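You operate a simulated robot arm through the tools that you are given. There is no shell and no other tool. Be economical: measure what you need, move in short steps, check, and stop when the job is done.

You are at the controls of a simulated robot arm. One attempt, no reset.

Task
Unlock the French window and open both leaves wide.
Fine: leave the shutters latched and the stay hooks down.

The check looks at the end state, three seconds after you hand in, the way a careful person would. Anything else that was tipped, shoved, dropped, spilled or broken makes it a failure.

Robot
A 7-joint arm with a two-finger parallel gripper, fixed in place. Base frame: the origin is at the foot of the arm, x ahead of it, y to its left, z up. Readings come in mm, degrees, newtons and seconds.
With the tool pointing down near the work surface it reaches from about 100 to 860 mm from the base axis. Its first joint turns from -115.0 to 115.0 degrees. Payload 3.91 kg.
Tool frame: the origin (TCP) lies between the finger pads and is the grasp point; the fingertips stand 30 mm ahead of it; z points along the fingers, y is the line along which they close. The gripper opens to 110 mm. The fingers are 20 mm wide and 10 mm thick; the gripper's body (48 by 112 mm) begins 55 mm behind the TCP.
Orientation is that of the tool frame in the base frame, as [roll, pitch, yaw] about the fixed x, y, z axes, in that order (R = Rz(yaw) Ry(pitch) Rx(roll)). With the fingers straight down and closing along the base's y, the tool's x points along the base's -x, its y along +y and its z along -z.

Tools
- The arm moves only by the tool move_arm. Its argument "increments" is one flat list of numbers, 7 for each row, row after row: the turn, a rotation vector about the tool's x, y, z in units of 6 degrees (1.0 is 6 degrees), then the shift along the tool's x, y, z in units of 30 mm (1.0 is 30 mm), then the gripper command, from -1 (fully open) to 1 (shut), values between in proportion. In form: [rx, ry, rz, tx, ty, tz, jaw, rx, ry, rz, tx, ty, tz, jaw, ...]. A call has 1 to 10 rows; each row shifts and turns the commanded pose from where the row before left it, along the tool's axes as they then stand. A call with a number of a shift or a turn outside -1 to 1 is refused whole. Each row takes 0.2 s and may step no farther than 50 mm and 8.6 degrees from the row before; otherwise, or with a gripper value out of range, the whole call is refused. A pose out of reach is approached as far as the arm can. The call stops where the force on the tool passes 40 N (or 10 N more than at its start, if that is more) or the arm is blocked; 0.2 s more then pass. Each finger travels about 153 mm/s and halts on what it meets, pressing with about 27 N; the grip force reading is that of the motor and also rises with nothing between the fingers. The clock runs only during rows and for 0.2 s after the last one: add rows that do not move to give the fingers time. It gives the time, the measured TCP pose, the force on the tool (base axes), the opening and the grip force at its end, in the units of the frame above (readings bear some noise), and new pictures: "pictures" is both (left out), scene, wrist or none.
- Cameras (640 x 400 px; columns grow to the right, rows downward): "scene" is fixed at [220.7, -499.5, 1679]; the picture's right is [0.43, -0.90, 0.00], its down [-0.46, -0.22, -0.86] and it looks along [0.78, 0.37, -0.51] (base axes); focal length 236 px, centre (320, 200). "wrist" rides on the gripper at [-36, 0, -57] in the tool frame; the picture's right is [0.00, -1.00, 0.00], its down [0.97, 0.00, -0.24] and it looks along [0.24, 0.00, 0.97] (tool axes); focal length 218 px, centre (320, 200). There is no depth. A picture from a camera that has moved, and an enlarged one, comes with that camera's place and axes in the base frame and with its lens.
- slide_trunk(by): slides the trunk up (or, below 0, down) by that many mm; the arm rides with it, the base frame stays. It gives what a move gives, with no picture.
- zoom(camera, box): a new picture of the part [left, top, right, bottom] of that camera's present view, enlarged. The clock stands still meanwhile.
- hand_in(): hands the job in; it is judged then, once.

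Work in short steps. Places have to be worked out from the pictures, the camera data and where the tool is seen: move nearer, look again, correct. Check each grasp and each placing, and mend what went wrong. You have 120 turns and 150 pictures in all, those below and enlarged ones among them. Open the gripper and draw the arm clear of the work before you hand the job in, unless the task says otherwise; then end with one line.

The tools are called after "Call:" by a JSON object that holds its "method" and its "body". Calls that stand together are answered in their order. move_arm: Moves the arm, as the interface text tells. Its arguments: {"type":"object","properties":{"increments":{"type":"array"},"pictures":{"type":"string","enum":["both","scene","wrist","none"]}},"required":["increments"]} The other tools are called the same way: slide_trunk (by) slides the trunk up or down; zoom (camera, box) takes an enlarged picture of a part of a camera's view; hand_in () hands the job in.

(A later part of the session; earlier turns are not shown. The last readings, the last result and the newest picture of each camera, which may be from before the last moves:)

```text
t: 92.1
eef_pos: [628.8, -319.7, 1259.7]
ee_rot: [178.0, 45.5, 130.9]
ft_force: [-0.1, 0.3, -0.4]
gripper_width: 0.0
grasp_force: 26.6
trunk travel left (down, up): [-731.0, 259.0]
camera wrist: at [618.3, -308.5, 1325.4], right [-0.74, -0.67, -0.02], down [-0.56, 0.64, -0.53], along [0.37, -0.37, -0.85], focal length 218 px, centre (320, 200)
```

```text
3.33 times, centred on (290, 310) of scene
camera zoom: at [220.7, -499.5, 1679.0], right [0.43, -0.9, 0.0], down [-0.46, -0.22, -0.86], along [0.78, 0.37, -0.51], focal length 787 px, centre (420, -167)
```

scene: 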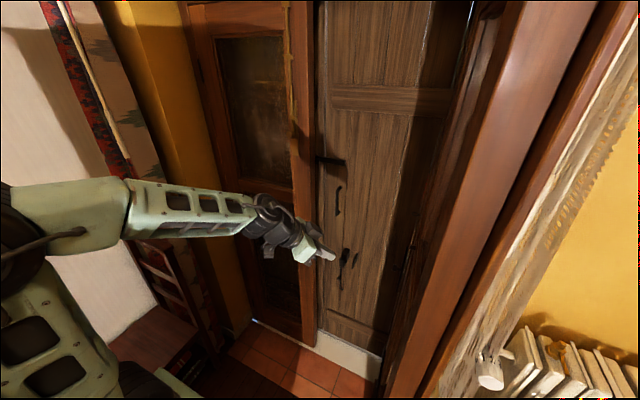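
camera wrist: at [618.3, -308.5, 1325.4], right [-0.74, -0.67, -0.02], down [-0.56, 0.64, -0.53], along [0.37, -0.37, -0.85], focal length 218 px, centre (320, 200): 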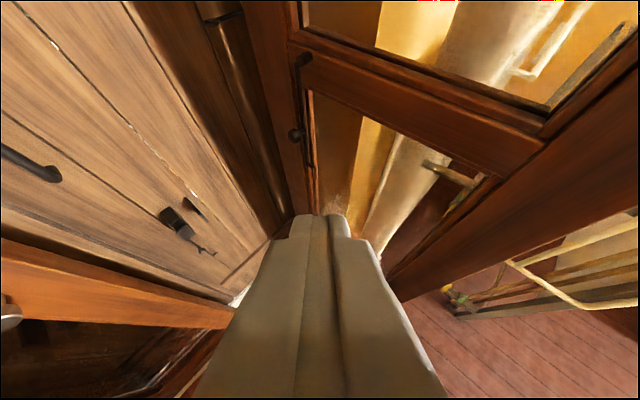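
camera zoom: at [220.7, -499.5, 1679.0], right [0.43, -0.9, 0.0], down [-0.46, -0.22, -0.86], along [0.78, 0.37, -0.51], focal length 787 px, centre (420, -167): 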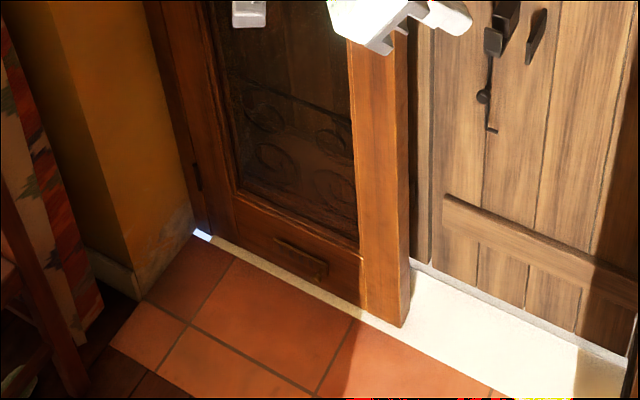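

Nothing bolted at the left leaf's foot that I can see. Now for the brass rod bolt: I raise the trunk and turn the hand back to face the left leaf, moving left.

Call:
{"method": "slide_trunk", "body": {"by": 200}}

Call:
{"method": "move_arm", "body": {"increments": [-0.7, 0, -0.7, 0.28, 0.94, -0.28, 1, -0.7, 0, -0.7, 0.21, 0.97, -0.21, 1, -0.7, 0, -0.7, 0.13, 1, -0.13, 1, -0.7, 0, -0.7, 0.06, 1, -0.06, 0.6, -0.7, 0, -0.7, 0, 1, 0, 0.4, -0.7, 0, -0.7, -0.09, 1, 0.09, 0.2, -0.7, 0, -0.7, -0.16, 0.99, 0.16, 0.2, -0.7, 0, -0.7, -0.24, 0.96, 0.24, 0.2]}}

```text
t: 94.3
eef_pos: [630.1, -320.5, 1460.9]
ee_rot: [177.9, 45.6, 130.9]
ft_force: [-0.6, -0.4, -0.3]
gripper_width: 0.1
grasp_force: 26.7
trunk travel left (down, up): [-931.0, 59.0]
```

```text
t: 96.1
eef_pos: [731.3, -100.2, 1463.7]
ee_rot: [179.3, 46.5, 179.4]
ft_force: [0.1, 0.4, 0.3]
gripper_width: 44.0
grasp_force: 0.2
trunk travel left (down, up): [-931.0, 59.0]
camera wrist: at [714.8, -100.1, 1529.2], right [0.0, -1.0, -0.01], down [-0.84, 0.01, -0.54], along [0.54, 0.01, -0.84], focal length 218 px, centre (320, 200)
```

scene: 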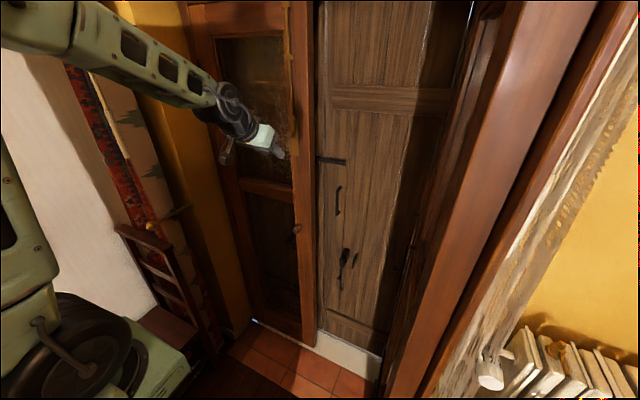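
wrist: 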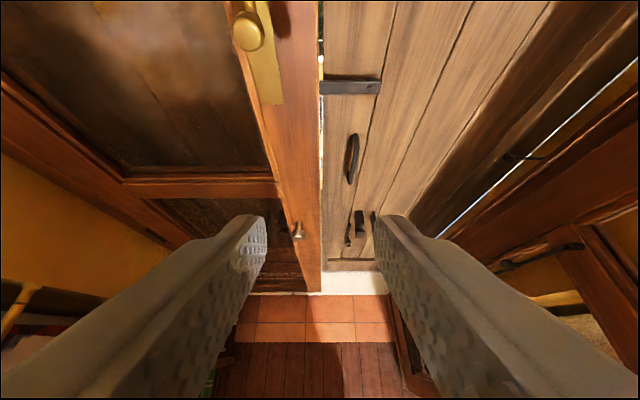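

Knob confirmed at (918,-47,1458). I pitch up to ~25° and move to a pre-grasp point in front of it.

Call:
{"method": "move_arm", "body": {"increments": [0, -1, 0, -0.38, 0.6, 0.55, -0.1, 0, -1, 0, -0.38, 0.6, 0.55, -0.1, 0, -1, 0, -0.36, 0.57, 0.55, -0.1, 0, 0, 0, -0.7, 0, -0.3, -0.1, 0, 0, 0, -0.35, 0, 0.75, -0.1], "pictures": "wrist"}}

```text
t: 97.3
eef_pos: [814.0, -53.8, 1473.2]
ee_rot: [179.1, 64.5, 179.0]
ft_force: [-0.2, -0.2, -0.1]
gripper_width: 60.6
grasp_force: 0.1
out of reach, approached as far as the arm can: row 2
trunk travel left (down, up): [-931.0, 59.0]
camera wrist: at [778.8, -53.5, 1531.1], right [0.0, -1.0, -0.01], down [-0.64, 0.01, -0.77], along [0.77, 0.0, -0.64], focal length 218 px, centre (320, 200)
```

wrist: 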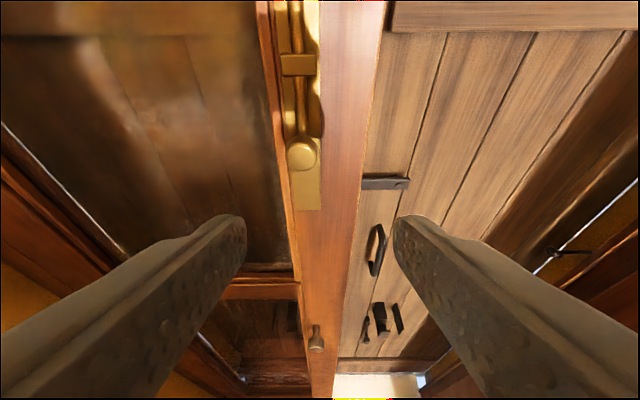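

I advance onto the knob and look before closing.

Call:
{"method": "move_arm", "body": {"increments": [0, 0, 0, -0.25, 0.1, 0.737, -0.1, 0, 0, 0, -0.25, 0.1, 0.737, -0.1, 0, 0, 0, -0.25, 0.1, 0.737, -0.1, 0, 0, 0, -0.25, 0.1, 0.737, -0.1], "pictures": "wrist"}}

```text
t: 98.3
eef_pos: [907.5, -43.1, 1463.9]
ee_rot: [178.9, 64.4, 178.9]
ft_force: [0.2, 0.1, 0.4]
gripper_width: 60.3
grasp_force: 0.1
trunk travel left (down, up): [-931.0, 59.0]
camera wrist: at [871.9, -42.4, 1521.4], right [0.0, -1.0, -0.01], down [-0.64, 0.01, -0.77], along [0.77, 0.0, -0.64], focal length 218 px, centre (320, 200)
```

wrist: 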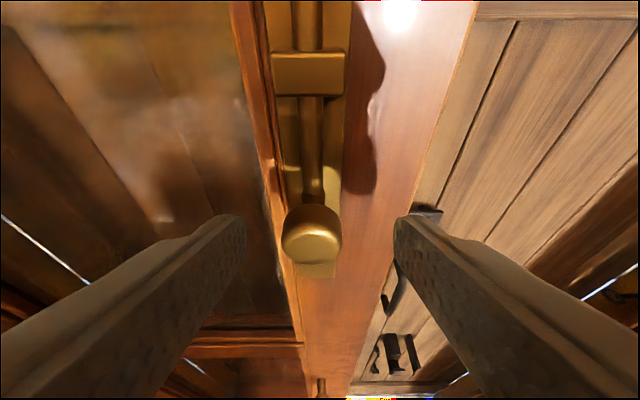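

A better triangulation puts the knob at (933,-40,1452). I advance 18 mm and close.

Call:
{"method": "move_arm", "body": {"increments": [0, 0, 0, 0, 0.1, 0.65, -0.1, 0, 0, 0, 0, 0, 0, 0.5, 0, 0, 0, 0, 0, 0, 1, 0, 0, 0, 0, 0, 0, 1], "pictures": "wrist"}}

```text
t: 99.3
eef_pos: [925.0, -38.1, 1456.0]
ee_rot: [178.9, 64.4, 178.9]
ft_force: [-3.8, -2.7, 0.4]
gripper_width: 24.7
grasp_force: 45.8
trunk travel left (down, up): [-931.0, 59.0]
camera wrist: at [889.3, -39.0, 1513.2], right [0.0, -1.0, -0.01], down [-0.64, 0.01, -0.77], along [0.77, 0.0, -0.64], focal length 218 px, centre (320, 200)
```

wrist: 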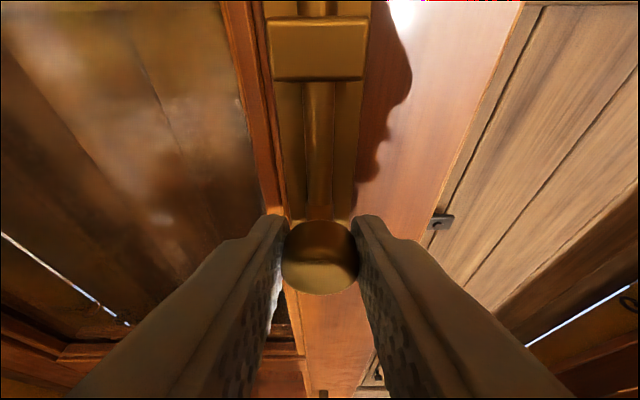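

The knob is gripped (24.7 mm). I pull it down in small steps.

Call:
{"method": "move_arm", "body": {"increments": [0, 0, 0, 0.3, 0, 0.14, 1, 0, 0, 0, 0.36, 0, 0.17, 1, 0, 0, 0, 0.36, 0, 0.17, 1], "pictures": "both"}}

```text
t: 100.1
eef_pos: [923.0, -40.2, 1431.6]
ee_rot: [178.3, 65.3, 178.3]
ft_force: [1.7, -3.0, 35.4]
gripper_width: 24.9
grasp_force: 45.1
trunk travel left (down, up): [-931.0, 59.0]
camera wrist: at [888.1, -39.4, 1487.5], right [0.0, -1.0, -0.01], down [-0.62, 0.01, -0.78], along [0.78, 0.01, -0.62], focal length 218 px, centre (320, 200)
```

scene: 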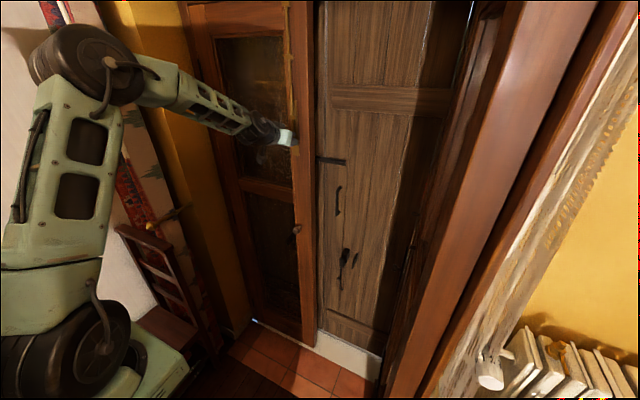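
wrist: 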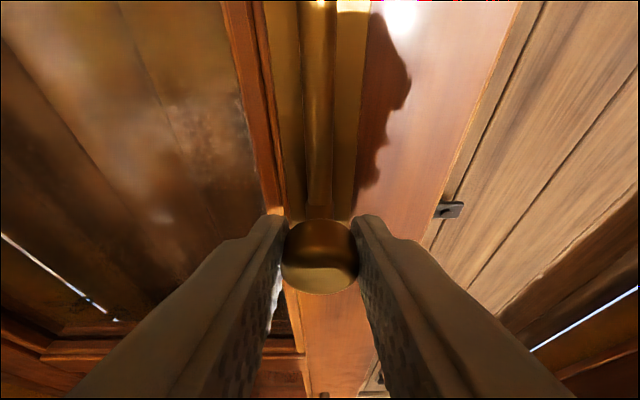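

The bolt came down ~24 mm with 35 N resistance. I push a bit more to see whether it is at the end stop.

Call:
{"method": "move_arm", "body": {"increments": [0, 0, 0, 0.1, 0, 0.05, 1, 0, 0, 0, 0.1, 0, 0.05, 1, 0, 0, 0, 0.1, 0, 0.05, 1, 0, 0, 0, 0.1, 0, 0.05, 1], "pictures": "none"}}

```text
t: 101.1
eef_pos: [923.6, -37.4, 1403.6]
ee_rot: [179.1, 64.0, 179.0]
ft_force: [-1.7, 0.1, -1.8]
gripper_width: 0.0
grasp_force: 37.8
trunk travel left (down, up): [-931.0, 59.0]
```

The fingers slipped off the knob, so I look.

Call:
{"method": "move_arm", "body": {"increments": [0, 0, 0, 0, 0, -1, 1, 0, 0, 0, 0, 0, -1, 0.2, 0, 0, 0, -0.5, 0, -1, 0], "pictures": "wrist"}}

Call:
{"method": "zoom", "body": {"camera": "scene", "box": [240, 0, 340, 170]}}

```text
t: 101.9
eef_pos: [850.8, -37.3, 1459.8]
ee_rot: [178.9, 64.3, 178.9]
ft_force: [-0.3, -0.3, 0.1]
gripper_width: 55.2
grasp_force: 0.1
trunk travel left (down, up): [-931.0, 59.0]
camera wrist: at [815.1, -37.6, 1517.5], right [0.0, -1.0, -0.01], down [-0.64, 0.01, -0.77], along [0.77, 0.0, -0.64], focal length 218 px, centre (320, 200)
```

wrist: 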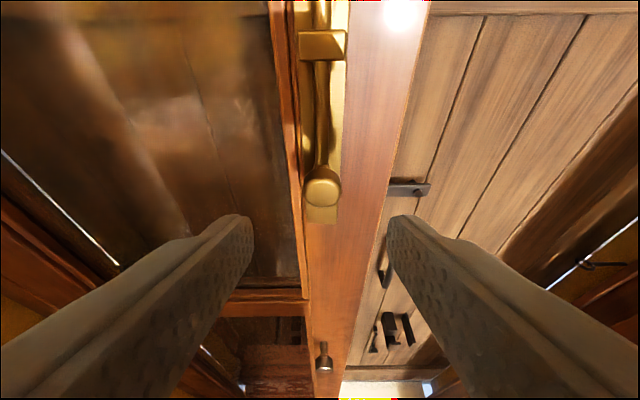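

```text
2.35 times, centred on (290, 85) of scene
camera zoom: at [220.7, -499.5, 1679.0], right [0.43, -0.9, 0.0], down [-0.46, -0.22, -0.86], along [0.78, 0.37, -0.51], focal length 556 px, centre (391, 471)
```

zoom: 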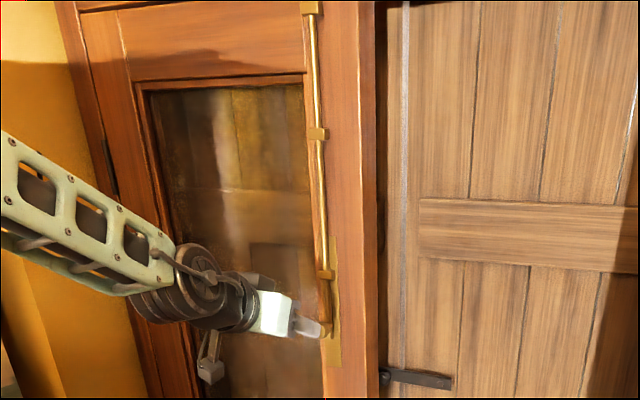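

The knob moved from z≈1452 to ≈1428 and then met a harder stop. I verify by pressing on it from above with closed fingertips.

Call:
{"method": "move_arm", "body": {"increments": [0, 0, 0, -0.8, 0, -0.37, 1, 0, 0, 0, 0, 0, 0, 1, 0, 0, 0, -0.38, 0, 0.82, 1, 0, 0, 0, -0.38, 0, 0.82, 1, 0, 0, 0, 0.3, 0, 0.14, 1, 0, 0, 0, 0.3, 0, 0.14, 1], "pictures": "wrist"}}

```text
t: 103.3
eef_pos: [903.4, -39.6, 1465.3]
ee_rot: [178.9, 64.4, 179.0]
ft_force: [0.8, -0.2, -0.4]
gripper_width: 0.2
grasp_force: 27.1
trunk travel left (down, up): [-931.0, 59.0]
camera wrist: at [868.1, -39.3, 1523.1], right [0.0, -1.0, -0.01], down [-0.64, 0.01, -0.77], along [0.77, 0.0, -0.64], focal length 218 px, centre (320, 200)
```

wrist: 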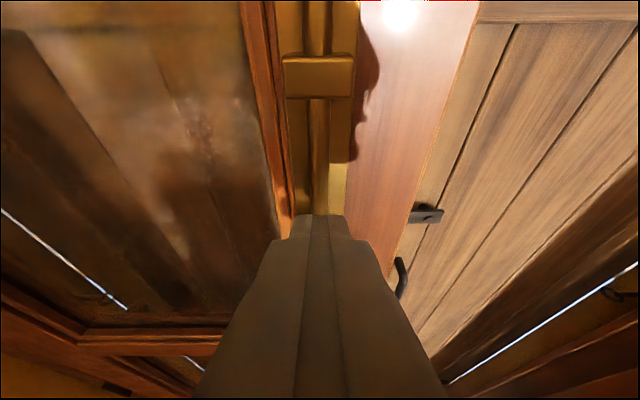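

Call:
{"method": "move_arm", "body": {"increments": [0, 0, 0, 0.2, 0, 0.09, 1, 0, 0, 0, 0.2, 0, 0.09, 1, 0, 0, 0, 0.2, 0, 0.09, 1, 0, 0, 0, 0.2, 0, 0.09, 1, 0, 0, 0, 0.2, 0, 0.09, 1], "pictures": "none"}}

```text
t: 104.2
eef_pos: [904.7, -38.8, 1457.8]
ee_rot: [178.2, 66.2, 178.4]
ft_force: [-0.6, -0.1, 12.2]
gripper_width: 0.0
grasp_force: 26.7
trunk travel left (down, up): [-931.0, 59.0]
stopped in row 4: the force on the tool passed its limit (the readings are from after the stop); the commanded pose is now the measured one
```

Firm stop at the knob, so the bolt is fully withdrawn (25 mm travel). Now I back off and lower to the left leaf's knob.

Call:
{"method": "move_arm", "body": {"increments": [0, 0, 0, -0.3, 0, -0.14, 1, 0, 0, 0, 0.38, 0, -0.82, 0.5, 0, 0, 0, 0.38, 0, -0.82, 0.2, 0, 0, 0, 0.38, 0, -0.82, 0, 0, 0, 0, 0.38, 0, -0.82, 0], "pictures": "none"}}

Call:
{"method": "slide_trunk", "body": {"by": -400}}

Call:
{"method": "move_arm", "body": {"increments": [0, 0, 0, 0, 0, 0, 0], "pictures": "both"}}

```text
t: 105.4
eef_pos: [795.9, -40.0, 1461.9]
ee_rot: [178.4, 65.7, 178.4]
ft_force: [0.3, 0.1, 0.1]
gripper_width: 55.1
grasp_force: 0.2
trunk travel left (down, up): [-931.0, 59.0]
```

```text
t: 109.2
eef_pos: [796.2, -40.2, 1063.4]
ee_rot: [178.3, 65.7, 178.5]
ft_force: [-0.2, 0.8, -0.1]
gripper_width: 55.0
grasp_force: 0.1
trunk travel left (down, up): [-531.0, 459.0]
```

```text
t: 109.6
eef_pos: [796.1, -40.6, 1062.8]
ee_rot: [178.3, 65.6, 178.5]
ft_force: [-0.3, -0.7, -0.9]
gripper_width: 55.1
grasp_force: 0.1
trunk travel left (down, up): [-531.0, 459.0]
camera wrist: at [760.1, -40.7, 1119.2], right [0.0, -1.0, -0.01], down [-0.62, 0.01, -0.79], along [0.79, 0.01, -0.62], focal length 218 px, centre (320, 200)
```

scene: 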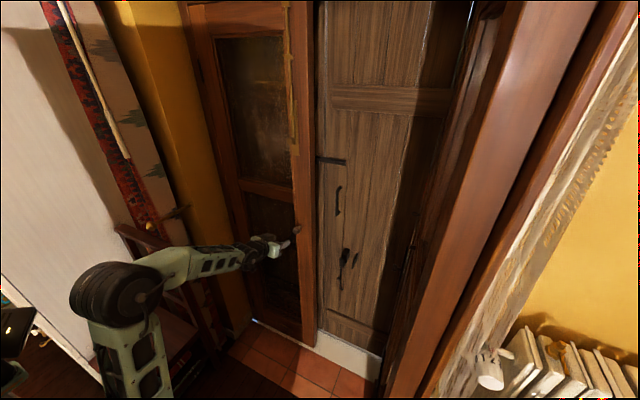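
wrist: 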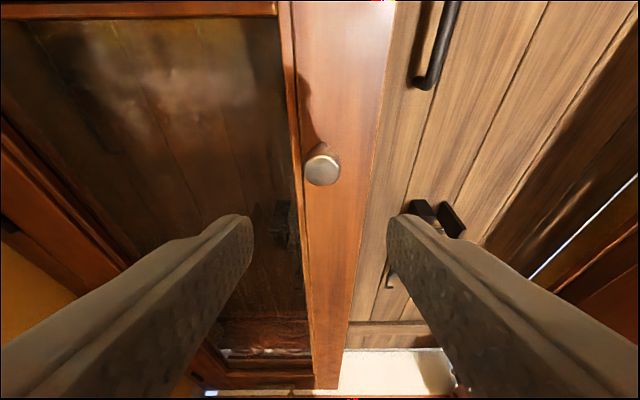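

Knob at about (935,-44,1018). I approach to a pre-grasp.

Call:
{"method": "move_arm", "body": {"increments": [0, 0, 0, -0.115, -0.03, 0.72, -0.2, 0, 0, 0, -0.115, -0.03, 0.72, -0.2, 0, 0, 0, -0.115, -0.03, 0.72, -0.2, 0, 0, 0, -0.115, -0.03, 0.72, -0.2], "pictures": "wrist"}}

```text
t: 110.6
eef_pos: [881.3, -44.3, 1039.9]
ee_rot: [178.3, 65.8, 178.5]
ft_force: [0.1, 0.8, 0.0]
gripper_width: 65.9
grasp_force: 0.0
trunk travel left (down, up): [-531.0, 459.0]
camera wrist: at [844.2, -44.4, 1096.4], right [0.0, -1.0, -0.01], down [-0.62, 0.01, -0.79], along [0.79, 0.01, -0.62], focal length 218 px, centre (320, 200)
```

wrist: 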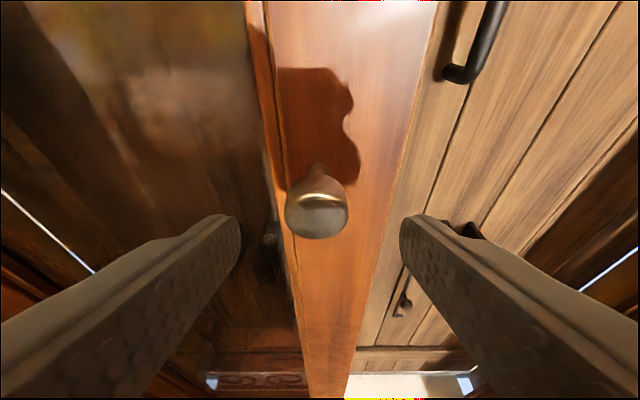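

Call:
{"method": "move_arm", "body": {"increments": [0, 0, 0, -0.05, 0.02, 0.62, -0.2, 0, 0, 0, -0.05, 0.02, 0.62, -0.2, 0, 0, 0, 0, 0, 0.62, -0.2, 0, 0, 0, 0, 0, 0, 0.5, 0, 0, 0, 0, 0, 0, 1, 0, 0, 0, 0, 0, 0, 1], "pictures": "wrist"}}

```text
t: 112.0
eef_pos: [932.1, -41.4, 1019.9]
ee_rot: [178.5, 65.8, 178.5]
ft_force: [0.9, 4.5, -4.4]
gripper_width: 33.5
grasp_force: 45.3
trunk travel left (down, up): [-531.0, 459.0]
camera wrist: at [896.2, -42.3, 1075.7], right [0.0, -1.0, -0.01], down [-0.62, 0.01, -0.79], along [0.79, 0.01, -0.62], focal length 218 px, centre (320, 200)
```

wrist: 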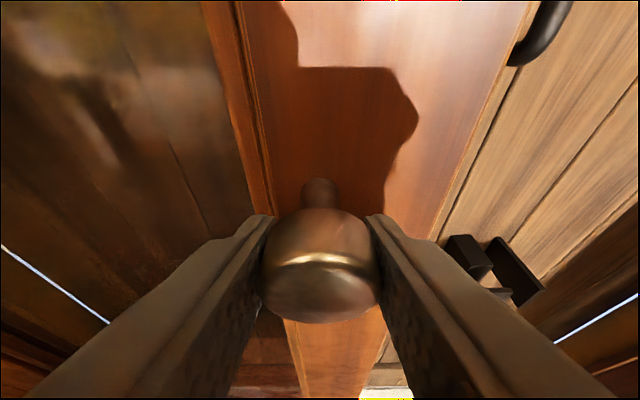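

The knob is gripped (33.5 mm). I pull the left leaf inward along its arc (hinge about (966,+349)), gently first.

Call:
{"method": "move_arm", "body": {"increments": [0.2, 0, 0.09, 0.13, 0.02, -0.29, 1, 0.45, 0, 0.2, 0.27, 0.05, -0.6, 1, 0.66, 0, 0.3, 0.4, 0.08, -0.88, 1]}}

```text
t: 112.8
eef_pos: [873.6, -32.7, 1019.7]
ee_rot: [178.2, 65.7, 169.7]
ft_force: [-1.0, 2.2, 4.7]
gripper_width: 33.5
grasp_force: 44.9
trunk travel left (down, up): [-531.0, 459.0]
camera wrist: at [838.3, -28.0, 1075.8], right [-0.15, -0.99, -0.01], down [-0.61, 0.1, -0.79], along [0.78, -0.11, -0.62], focal length 218 px, centre (320, 200)
```

scene: 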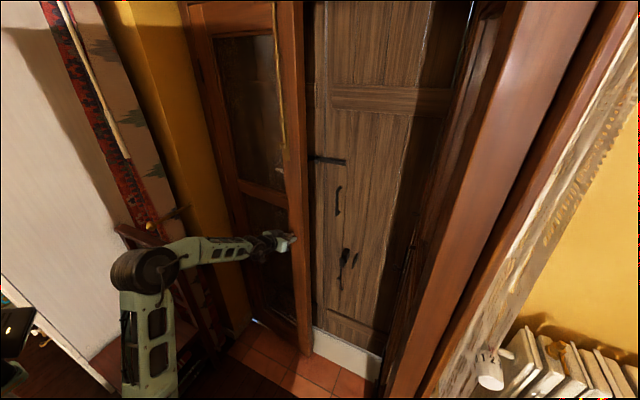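
wrist: 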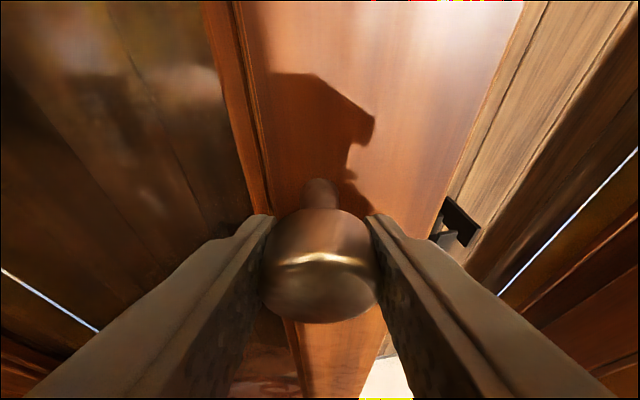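

The left leaf opens. I continue.

Call:
{"method": "move_arm", "body": {"increments": [0.66, 0, 0.3, 0.4, 0.06, -0.88, 1, 0.66, 0, 0.3, 0.4, 0.06, -0.88, 1, 0.66, 0, 0.3, 0.4, 0.06, -0.88, 1, 0.66, 0, 0.3, 0.4, 0.06, -0.88, 1, 0.66, 0, 0.3, 0.4, 0.06, -0.88, 1]}}

```text
t: 113.9
eef_pos: [772.1, 5.4, 1020.3]
ee_rot: [176.9, 65.4, 151.7]
ft_force: [9.4, 14.9, 2.0]
gripper_width: 33.4
grasp_force: 44.9
trunk travel left (down, up): [-531.0, 459.0]
stopped in row 5: the force on the tool passed its limit (the readings are from after the stop); the commanded pose is now the measured one
camera wrist: at [738.7, 19.6, 1076.6], right [-0.43, -0.9, -0.02], down [-0.55, 0.28, -0.78], along [0.71, -0.32, -0.62], focal length 218 px, centre (320, 200)
```

scene: 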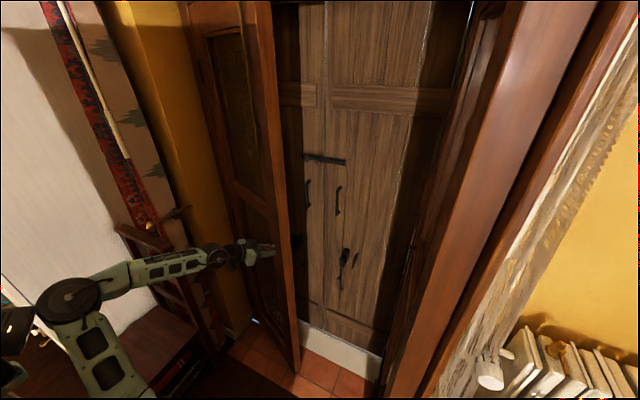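
wrist: 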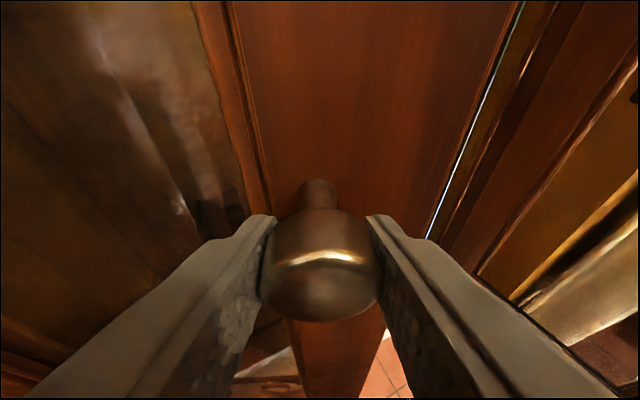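

Open ~27°, arc fit R≈360. I continue with the corrected step.

Call:
{"method": "move_arm", "body": {"increments": [0.66, 0, 0.3, 0.38, 0.03, -0.83, 1, 0.66, 0, 0.3, 0.38, 0.03, -0.83, 1, 0.66, 0, 0.3, 0.38, 0.03, -0.83, 1, 0.66, 0, 0.3, 0.38, 0.03, -0.83, 1]}}

```text
t: 114.2
eef_pos: [772.3, 3.9, 1020.0]
ee_rot: [174.8, 64.9, 148.8]
ft_force: [8.3, 13.9, -2.0]
gripper_width: 33.8
grasp_force: 45.4
trunk travel left (down, up): [-531.0, 459.0]
stopped in row 1: the force on the tool passed its limit (the readings are from after the stop); the commanded pose is now the measured one
camera wrist: at [739.3, 19.2, 1076.6], right [-0.45, -0.89, -0.04], down [-0.55, 0.31, -0.78], along [0.71, -0.33, -0.63], focal length 218 px, centre (320, 200)
```

scene: 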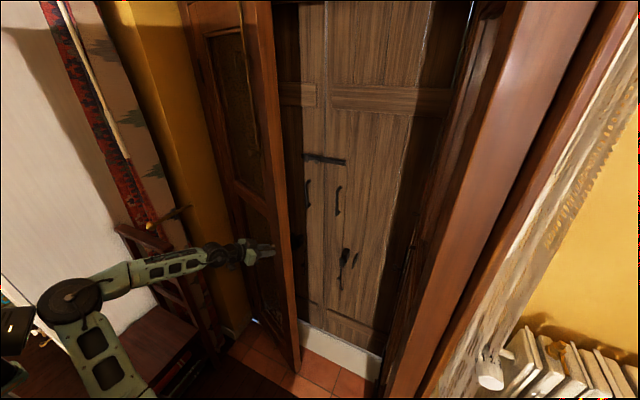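
wrist: 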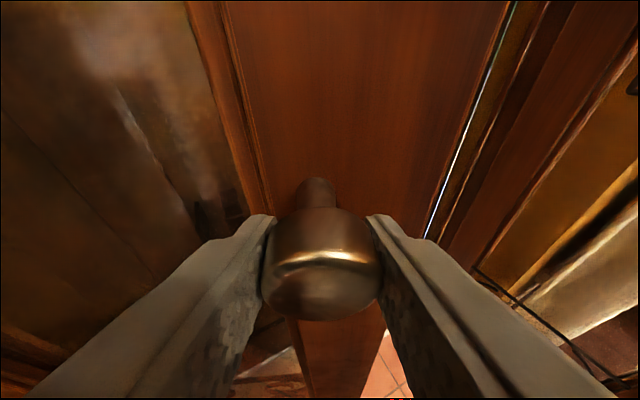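

The stop might just be the abrupt start against the leaf's inertia. I retry with a gentle ramp.

Call:
{"method": "move_arm", "body": {"increments": [0, 0, 0, 0, 0, 0, 1, 0.1, 0, 0.04, 0.06, 0, -0.12, 1, 0.2, 0, 0.09, 0.12, 0.01, -0.26, 1, 0.3, 0, 0.13, 0.18, 0.01, -0.38, 1, 0.4, 0, 0.18, 0.24, 0.02, -0.5, 1], "pictures": "none"}}

```text
t: 114.8
eef_pos: [771.5, 4.7, 1020.0]
ee_rot: [173.9, 64.7, 147.3]
ft_force: [8.3, 14.6, -0.5]
gripper_width: 33.3
grasp_force: 45.3
trunk travel left (down, up): [-531.0, 459.0]
stopped in row 3: the force on the tool passed its limit (the readings are from after the stop); the commanded pose is now the measured one
```

The residual force is purely radial, toward the hinge. I relieve it by shifting ~9 mm toward the hinge and read again.

Call:
{"method": "move_arm", "body": {"increments": [0, 0, 0, 0, 0.1, 0, 1, 0, 0, 0, 0, 0.1, 0, 1, 0, 0, 0, 0, 0.1, 0, 1], "pictures": "none"}}

Call:
{"method": "zoom", "body": {"camera": "scene", "box": [0, 200, 320, 400]}}

Call:
{"method": "zoom", "body": {"camera": "scene", "box": [160, 0, 320, 120]}}

```text
t: 115.6
eef_pos: [773.4, 4.1, 1019.9]
ee_rot: [174.3, 64.5, 147.0]
ft_force: [-14.8, -26.3, -11.9]
gripper_width: 33.6
grasp_force: 45.1
trunk travel left (down, up): [-531.0, 459.0]
```

```text
2.00 times, centred on (160, 300) of scene
camera zoom: at [220.7, -499.5, 1679.0], right [0.43, -0.9, 0.0], down [-0.46, -0.22, -0.86], along [0.78, 0.37, -0.51], focal length 472 px, centre (640, 0)
```

zoom: 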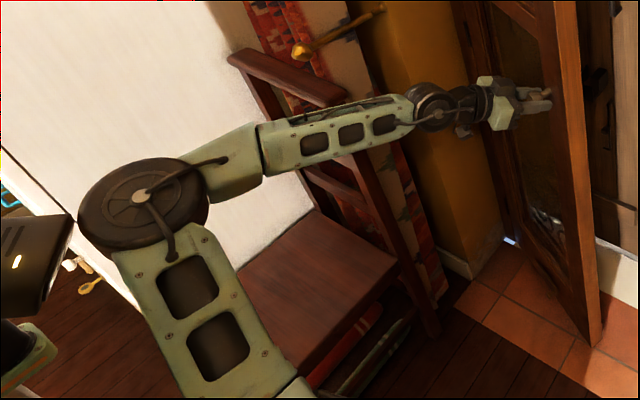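

```text
3.33 times, centred on (240, 60) of scene
camera zoom: at [220.7, -499.5, 1679.0], right [0.43, -0.9, 0.0], down [-0.46, -0.22, -0.86], along [0.78, 0.37, -0.51], focal length 787 px, centre (587, 667)
```

zoom: 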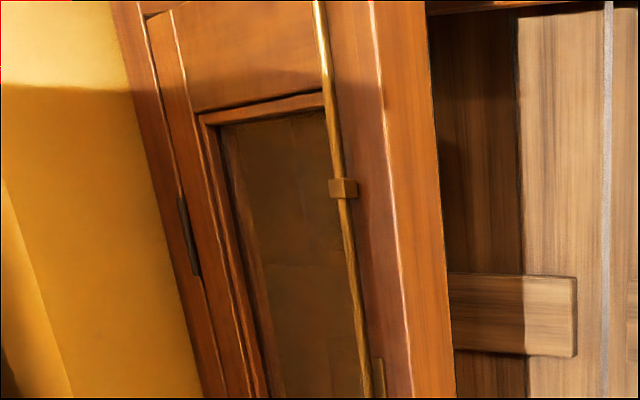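

I zero the radial strain and pull purely along the tangent in tiny steps to read what resists.

Call:
{"method": "move_arm", "body": {"increments": [0, 0, 0, 0, -0.17, 0, 1, 0, 0, 0, 0.05, 0, -0.12, 1, 0, 0, 0, 0.05, 0, -0.12, 1, 0, 0, 0, 0, 0, 0, 1], "pictures": "none"}}

```text
t: 116.6
eef_pos: [769.3, 5.1, 1021.0]
ee_rot: [174.2, 64.8, 146.9]
ft_force: [10.9, 19.3, -2.0]
gripper_width: 33.5
grasp_force: 45.3
trunk travel left (down, up): [-531.0, 459.0]
```

The tangent is free. Only radial misalignment stopped it, since the heading was over-rotated. Refit: R=360, hinge (945,318). I continue with smaller, corrected steps.

Call:
{"method": "move_arm", "body": {"increments": [0, 0, 0, 0, 0.07, 0, 1, 0.2, 0, 0.09, 0.1, 0, -0.25, 1, 0.455, 0, 0.205, 0.26, -0.023, -0.57, 1, 0.455, 0, 0.205, 0.26, -0.023, -0.57, 1, 0.455, 0, 0.205, 0.26, -0.023, -0.57, 1], "pictures": "none"}}

```text
t: 117.1
eef_pos: [768.2, 6.7, 1019.3]
ee_rot: [173.6, 64.6, 145.6]
ft_force: [6.6, 14.7, -3.1]
gripper_width: 33.3
grasp_force: 44.7
trunk travel left (down, up): [-531.0, 459.0]
stopped in row 2: the force on the tool passed its limit (the readings are from after the stop); the commanded pose is now the measured one
```

The yaw over-rotation is twisting the knob. I un-rotate ~5° and check the forces.

Call:
{"method": "move_arm", "body": {"increments": [-0.4, 0, -0.18, 0, 0, 0, 1, -0.4, 0, -0.18, 0, 0, 0, 1, 0, 0, 0, 0, 0, 0, 1], "pictures": "wrist"}}

```text
t: 117.9
eef_pos: [767.9, 5.7, 1020.2]
ee_rot: [174.0, 65.0, 151.0]
ft_force: [15.3, 25.6, 1.7]
gripper_width: 33.2
grasp_force: 45.1
trunk travel left (down, up): [-531.0, 459.0]
camera wrist: at [734.4, 18.7, 1076.5], right [-0.4, -0.92, -0.04], down [-0.56, 0.28, -0.78], along [0.73, -0.29, -0.62], focal length 218 px, centre (320, 200)
```

wrist: 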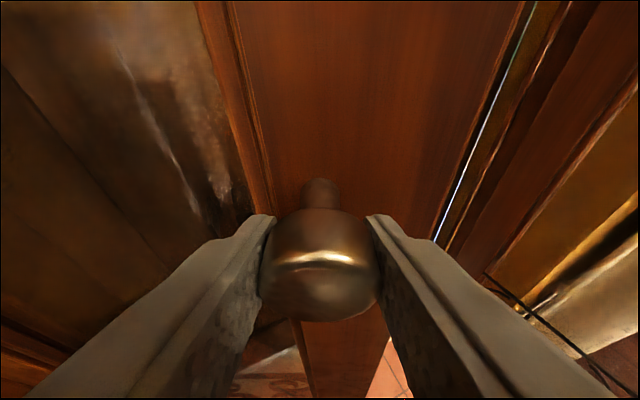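

I release the knob and retreat, to then push this leaf from behind as with the other one.

Call:
{"method": "move_arm", "body": {"increments": [0, 0, 0, 0, 0, 0, 0.2, 0, 0, 0, 0, 0, 0, -0.3, 0, 0, 0, 0, 0, -0.9, -0.3, 0, 0, 0, 0, 0, -0.9, -0.3, 0, 0, 0, 0, 0, -0.9, 0.2, 0, 1, 0, 0, 0, -0.7, 1, 0, 1, 0, 0, 0, -0.5, 1, 0, 1, 0, 0, 0, -0.3, 1]}}

```text
t: 118.8
eef_pos: [757.9, -19.2, 1023.6]
ee_rot: [173.6, 64.0, 147.0]
ft_force: [15.8, 32.8, -7.5]
gripper_width: 89.3
grasp_force: 17.4
trunk travel left (down, up): [-531.0, 459.0]
stopped in row 4: the force on the tool passed its limit (the readings are from after the stop); the commanded pose is now the measured one
camera wrist: at [726.0, -5.7, 1081.8], right [-0.46, -0.89, -0.05], down [-0.55, 0.33, -0.77], along [0.7, -0.32, -0.64], focal length 218 px, centre (320, 200)
```

scene: 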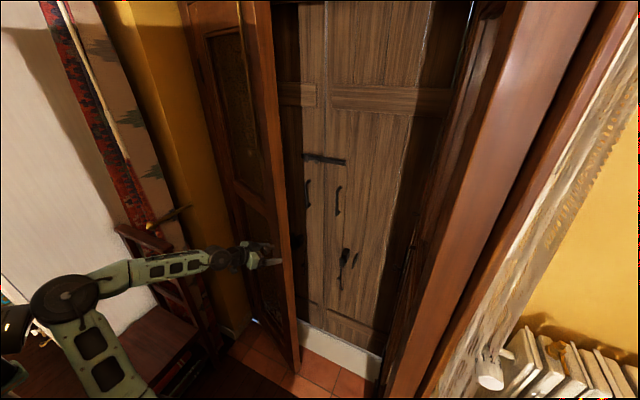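
wrist: 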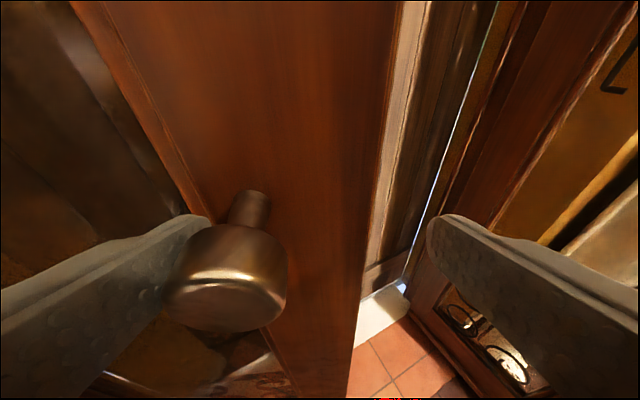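

The arm itself seems blocked from moving back-left (elbow folded far left). I unload the finger and lift the hand off the knob with the trunk instead.

Call:
{"method": "move_arm", "body": {"increments": [0, 0, 0, 0, 0.2, 0, -1, 0, 0, 0, 0, 0.2, 0, -1], "pictures": "none"}}

Call:
{"method": "slide_trunk", "body": {"by": 40}}

```text
t: 119.4
eef_pos: [761.6, -17.7, 1026.4]
ee_rot: [172.9, 63.9, 145.6]
ft_force: [-0.6, -0.7, 0.6]
gripper_width: 110.1
grasp_force: 0.1
trunk travel left (down, up): [-531.0, 459.0]
```

```text
t: 120.2
eef_pos: [762.7, -17.9, 1066.8]
ee_rot: [173.2, 63.8, 145.9]
ft_force: [-0.5, 0.2, 0.0]
gripper_width: 110.1
grasp_force: 0.0
trunk travel left (down, up): [-571.0, 419.0]
```

Free of the knob. I raise further and swing the tool back/right with heading turning left.

Call:
{"method": "slide_trunk", "body": {"by": 90}}

Call:
{"method": "move_arm", "body": {"increments": [-0.5, 0, -0.2, 0.2, -0.5, -0.4, 0, -0.6, 0, -0.3, 0.3, -0.5, -0.6, 1, -0.6, 0, -0.3, 0.3, -0.5, -0.6, 1]}}

```text
t: 121.5
eef_pos: [761.3, -18.8, 1156.2]
ee_rot: [173.1, 63.9, 145.8]
ft_force: [-0.5, 0.5, -0.6]
gripper_width: 110.2
grasp_force: 0.1
trunk travel left (down, up): [-661.0, 329.0]
```

```text
t: 122.3
eef_pos: [694.1, -35.6, 1153.3]
ee_rot: [172.8, 64.5, 156.9]
ft_force: [0.6, 0.4, -0.5]
gripper_width: 0.0
grasp_force: 27.5
trunk travel left (down, up): [-661.0, 329.0]
camera wrist: at [658.4, -28.5, 1210.5], right [-0.29, -0.96, -0.05], down [-0.59, 0.22, -0.77], along [0.75, -0.19, -0.63], focal length 218 px, centre (320, 200)
```

scene: 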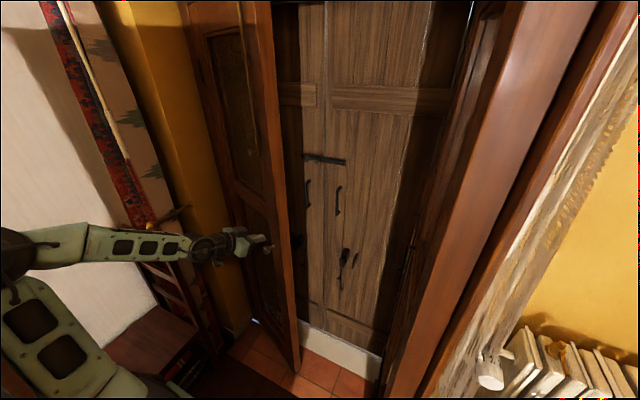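
wrist: 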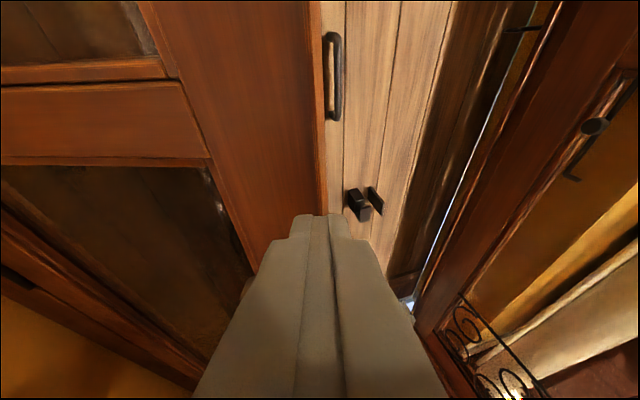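

Now clear. The leaf edge is at about (735,-62), and I move right to y≈-170 while turning the heading left.

Call:
{"method": "move_arm", "body": {"increments": [-0.9, 0, -0.42, -0.07, -0.85, 0.16, 1, -0.9, 0, -0.42, -0.03, -0.87, 0.08, 1, -0.9, 0, -0.42, 0.01, -0.89, -0.01, 1, -0.9, 0, -0.42, 0.05, -0.9, -0.09, 1, -0.9, 0, -0.42, 0.09, -0.9, -0.18, 1]}}

```text
t: 123.5
eef_pos: [681.8, -164.7, 1146.0]
ee_rot: [173.2, 66.2, -172.6]
ft_force: [0.0, 0.8, -0.2]
gripper_width: 0.1
grasp_force: 27.0
trunk travel left (down, up): [-661.0, 329.0]
camera wrist: at [646.2, -176.4, 1202.1], right [0.24, -0.97, -0.05], down [-0.6, -0.11, -0.79], along [0.76, 0.21, -0.61], focal length 218 px, centre (320, 200)
```

scene: 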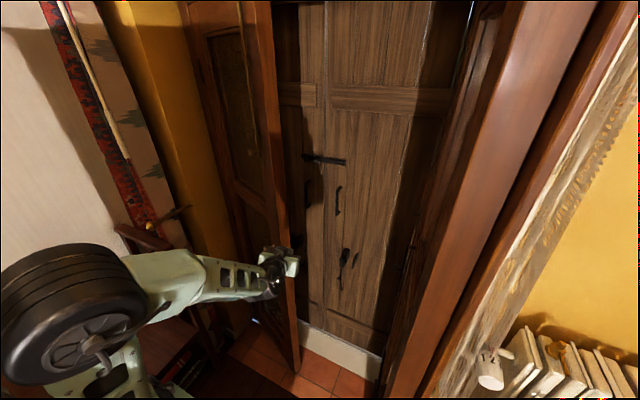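
wrist: 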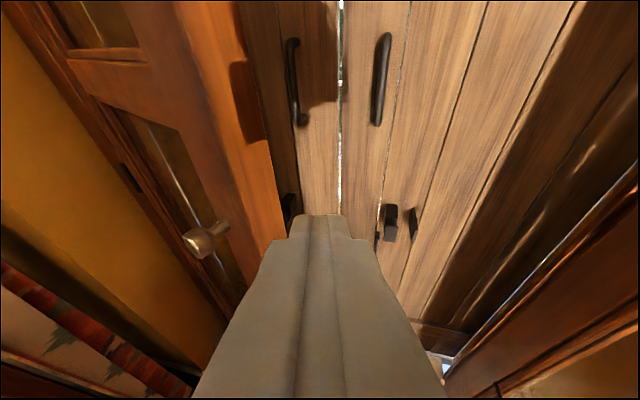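

The leaf is now to the left of the fingers. I go forward past its edge while turning the heading further left.

Call:
{"method": "move_arm", "body": {"increments": [-0.9, 0, -0.42, -0.37, -0.06, 0.82, 1, -0.9, 0, -0.42, -0.37, -0.15, 0.81, 1, -0.9, 0, -0.42, -0.36, -0.24, 0.79, 1, -0.9, 0, -0.42, -0.34, -0.33, 0.76, 1, -0.9, 0, -0.42, 0, 0, 0, 1, -0.9, 0, -0.42, 0, 0, 0, 1]}}

```text
t: 124.9
eef_pos: [713.8, -142.2, 1194.8]
ee_rot: [176.1, 67.6, -134.3]
ft_force: [-0.3, 0.2, -0.1]
gripper_width: 0.0
grasp_force: 27.3
out of reach, approached as far as the arm can: row 3, 4, 5, 6
trunk travel left (down, up): [-661.0, 329.0]
camera wrist: at [690.3, -172.2, 1250.0], right [0.76, -0.65, -0.03], down [-0.4, -0.44, -0.81], along [0.51, 0.62, -0.59], focal length 218 px, centre (320, 200)
```

scene: 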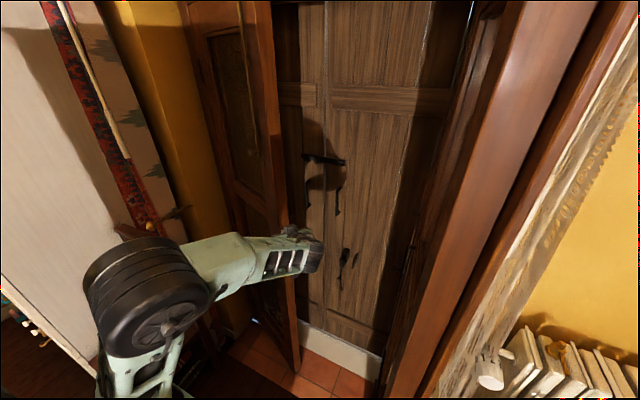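
wrist: 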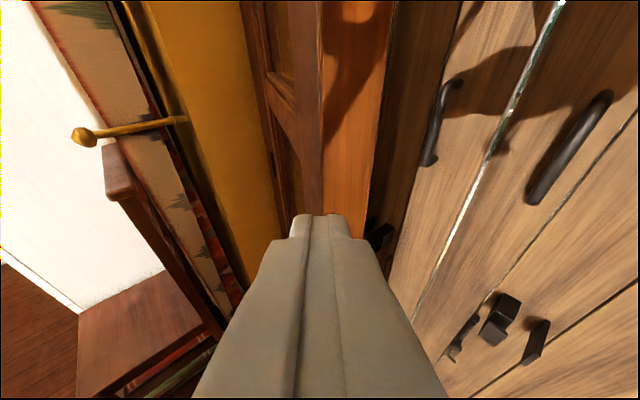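

Position limited by the wrist. I pitch down ~24° and then move forward (+x).

Call:
{"method": "move_arm", "body": {"increments": [0, 1, 0, 0, 0, 0, 1, 0, 1, 0, 0, 0, 0, 1, 0, 1, 0, 0, 0, 0, 1, 0, 1, 0, 0, 0, 0, 1, 0, 0, 0, -0.42, -0.6, 0.41, 1, 0, 0, 0, -0.42, -0.6, 0.41, 1, 0, 0, 0, -0.42, -0.6, 0.41, 1, 0, 0, 0, -0.42, -0.6, 0.41, 1]}}

```text
t: 126.7
eef_pos: [719.9, -136.4, 1206.5]
ee_rot: [178.0, 43.6, -132.3]
ft_force: [0.3, -0.1, -0.4]
gripper_width: 0.0
grasp_force: 27.2
out of reach, approached as far as the arm can: row 5, 6, 7, 8
trunk travel left (down, up): [-661.0, 329.0]
camera wrist: at [712.7, -147.4, 1272.2], right [0.76, -0.65, -0.02], down [-0.58, -0.65, -0.5], along [0.31, 0.39, -0.87], focal length 218 px, centre (320, 200)
```

scene: 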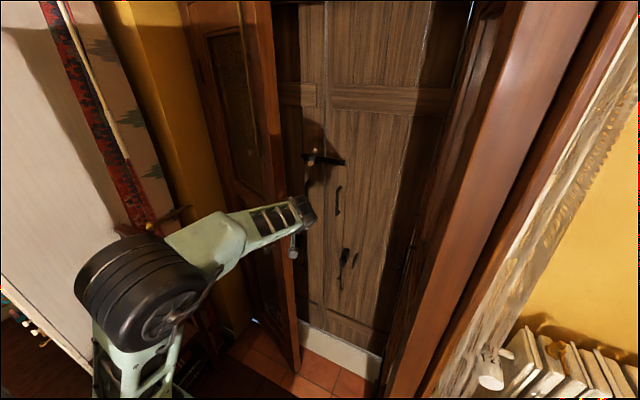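
wrist: 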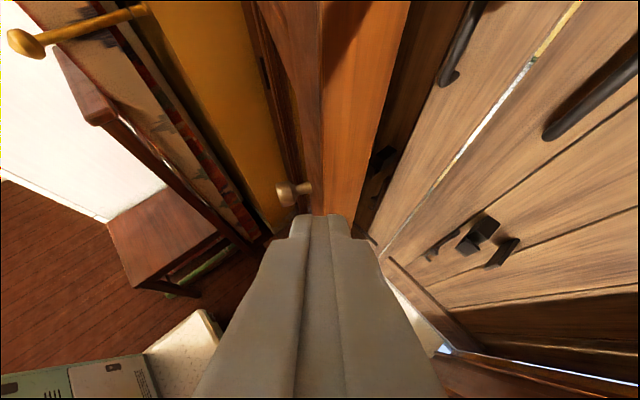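

Same posture limit as at the start, and it's cured by raising the trunk and lowering the arm relative to it. I do that.

Call:
{"method": "slide_trunk", "body": {"by": 170}}

Call:
{"method": "move_arm", "body": {"increments": [0, 0, 0, 0.65, -0.1, 0.67, 1, 0, 0, 0, 0.65, -0.1, 0.67, 1, 0, 0, 0, 0.65, -0.1, 0.67, 1, 0, 0, 0, 0.65, -0.1, 0.67, 1, 0, 0, 0, 0.65, -0.1, 0.67, 1, 0, 0, 0, 0.65, 0, 0.67, 1, 0, 0, 0, 0.65, 0, 0.67, 1], "pictures": "none"}}

Call:
{"method": "move_arm", "body": {"increments": [0, 0, 0, -0.42, -0.6, 0.41, 1, 0, 0, 0, -0.42, -0.6, 0.41, 1, 0, 0, 0, -0.42, -0.6, 0.41, 1, 0, 0, 0, -0.42, -0.6, 0.41, 1]}}

```text
t: 128.6
eef_pos: [720.4, -136.9, 1376.1]
ee_rot: [178.0, 43.6, -132.2]
ft_force: [-0.4, 0.0, -0.7]
gripper_width: 0.0
grasp_force: 27.6
trunk travel left (down, up): [-831.0, 159.0]
```

```text
t: 130.2
eef_pos: [640.0, -140.5, 1233.2]
ee_rot: [178.1, 43.6, -132.2]
ft_force: [-0.8, 0.1, -0.8]
gripper_width: 0.0
grasp_force: 27.1
out of reach, approached as far as the arm can: row 1, 2, 3, 4, 5, 6, 7
trunk travel left (down, up): [-831.0, 159.0]
```

```text
t: 131.2
eef_pos: [676.9, -132.2, 1280.0]
ee_rot: [178.0, 43.6, -132.2]
ft_force: [1.0, 0.0, 0.4]
gripper_width: 0.1
grasp_force: 27.1
out of reach, approached as far as the arm can: row 1, 2, 3, 4
trunk travel left (down, up): [-831.0, 159.0]
camera wrist: at [670.1, -143.2, 1346.0], right [0.76, -0.65, -0.02], down [-0.58, -0.65, -0.5], along [0.31, 0.39, -0.87], focal length 218 px, centre (320, 200)
```

scene: 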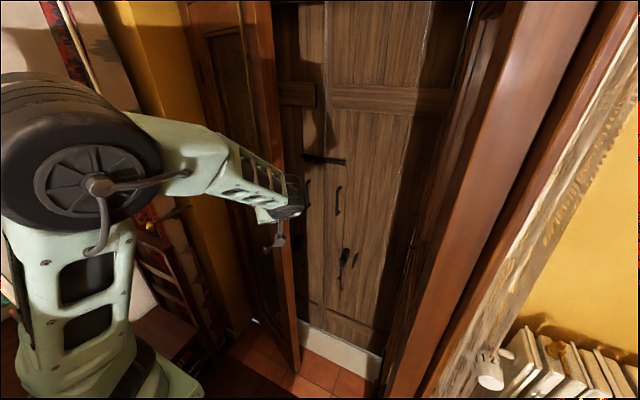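
wrist: 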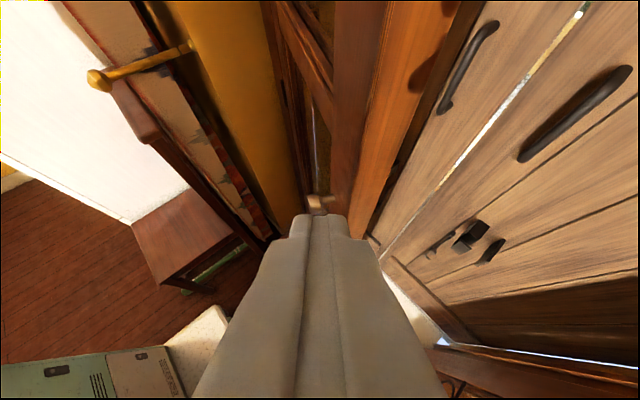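

I tip the tool nearly straight down, which frees the posture, then lower and go forward.

Call:
{"method": "move_arm", "body": {"increments": [0, 1, 0, 0, 0, 0, 1, 0, 1, 0, 0, 0, 0, 1, 0, 1, 0, 0, 0, 0, 1, 0, 1, 0, 0, 0, 0, 1, 0, 1, 0, 0, 0, 0, 1, 0, 1, 0, 0, 0, 0, 1, 0, 1, 0, 0, 0, 0, 1], "pictures": "none"}}

Call:
{"method": "move_arm", "body": {"increments": [0, 0, 0, 0, 0, 0.9, 1, 0, 0, 0, 0, 0, 0.9, 1, 0, 0, 0, 0, 0, 0.9, 1, 0, 0, 0, 0, 0, 0.9, 1, 0, 0, 0, -0.6, -0.6, 0, 1, 0, 0, 0, -0.6, -0.6, 0, 1, 0, 0, 0, -0.6, -0.6, 0, 1, 0, 0, 0, -0.6, -0.6, 0, 1, 0, 0, 0, -0.6, -0.6, 0, 1]}}

```text
t: 132.8
eef_pos: [584.8, -131.8, 1314.2]
ee_rot: [178.5, 1.5, -130.8]
ft_force: [-0.1, 0.5, -0.2]
gripper_width: 0.2
grasp_force: 27.0
out of reach, approached as far as the arm can: row 2, 3, 4, 5, 6
trunk travel left (down, up): [-831.0, 159.0]
```

```text
t: 134.8
eef_pos: [714.1, -118.2, 1205.8]
ee_rot: [178.7, 1.6, -130.7]
ft_force: [0.2, 0.6, 0.4]
gripper_width: 0.1
grasp_force: 27.2
trunk travel left (down, up): [-831.0, 159.0]
camera wrist: at [737.9, -92.5, 1262.8], right [0.76, -0.65, -0.02], down [-0.63, -0.74, 0.21], along [-0.16, -0.15, -0.98], focal length 218 px, centre (320, 200)
```

scene: 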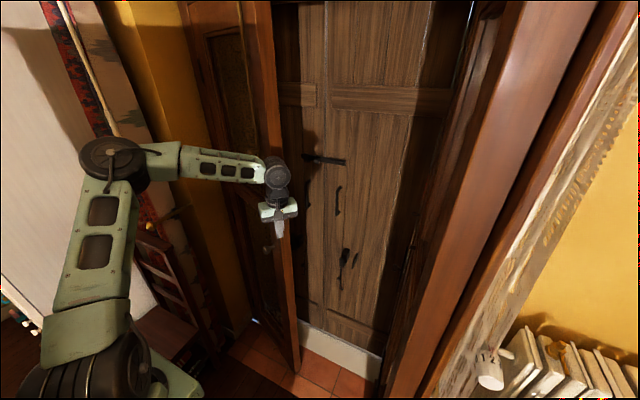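
wrist: 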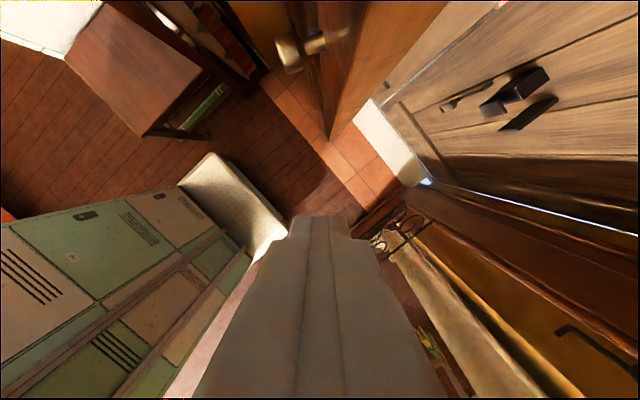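

Tool-down moves freely. I step away from the leaf edge, yaw so the narrow side of the hand will face the leaf, and then enter behind it.

Call:
{"method": "move_arm", "body": {"increments": [0, 0, 0, 0.41, -0.8, 0, 1, 0, 0, 0, 0.41, -0.8, 0, 1, 0, 0, 1, 0, 0, 0, 1, 0, 0, 1, 0, 0, 0, 1, 0, 0, 1, 0, 0, 0, 1, 0, 0, 1, 0, 0, 0, 1, 0, 0, 1, 0, 0, 0, 1, 0, 0, 1, 0, 0, 0, 1, 0, 0, 1, 0, 0, 0, 1, 0, 0, 1, 0, 0, 0, 1], "pictures": "none"}}

Call:
{"method": "move_arm", "body": {"increments": [0, 0, 1, -0.9, 0, 0, 1, 0, 0, 1, -0.9, 0.1, 0, 1, 0, 0, 1, -0.9, 0.2, 0, 1, 0, 0, 1, -0.9, 0.3, 0, 1, 0, 0, 1, 0, 0, 0, 1]}}

```text
t: 137.0
eef_pos: [734.0, -168.4, 1202.8]
ee_rot: [177.8, 0.0, -178.9]
ft_force: [-0.2, 0.2, 0.0]
gripper_width: 0.5
grasp_force: 26.5
trunk travel left (down, up): [-831.0, 159.0]
```

```text
t: 138.2
eef_pos: [843.2, -166.2, 1203.7]
ee_rot: [178.2, -1.1, 151.2]
ft_force: [0.3, 0.0, 0.0]
gripper_width: 0.2
grasp_force: 27.2
trunk travel left (down, up): [-831.0, 159.0]
camera wrist: at [875.5, -184.5, 1258.9], right [-0.48, -0.87, -0.03], down [-0.85, 0.46, 0.26], along [-0.21, 0.15, -0.97], focal length 218 px, centre (320, 200)
```

scene: 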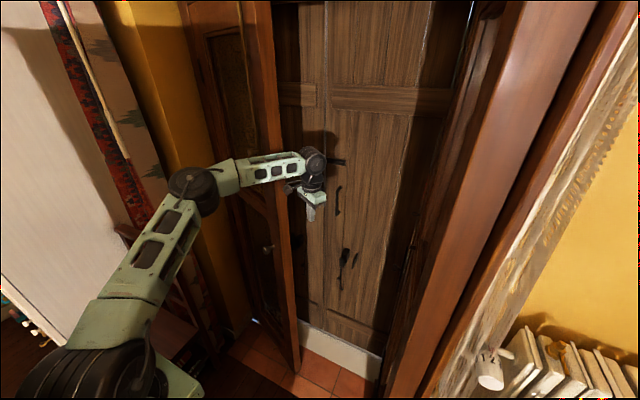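
wrist: 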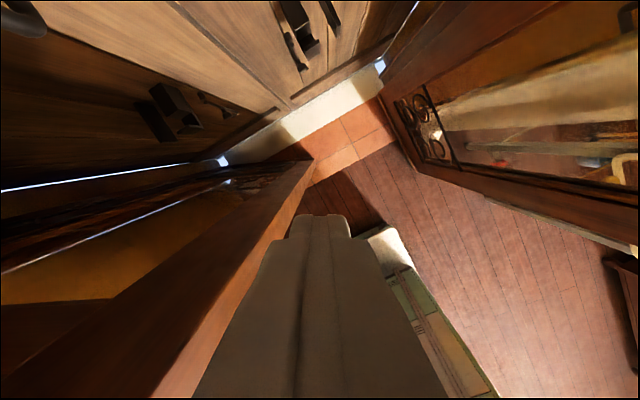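

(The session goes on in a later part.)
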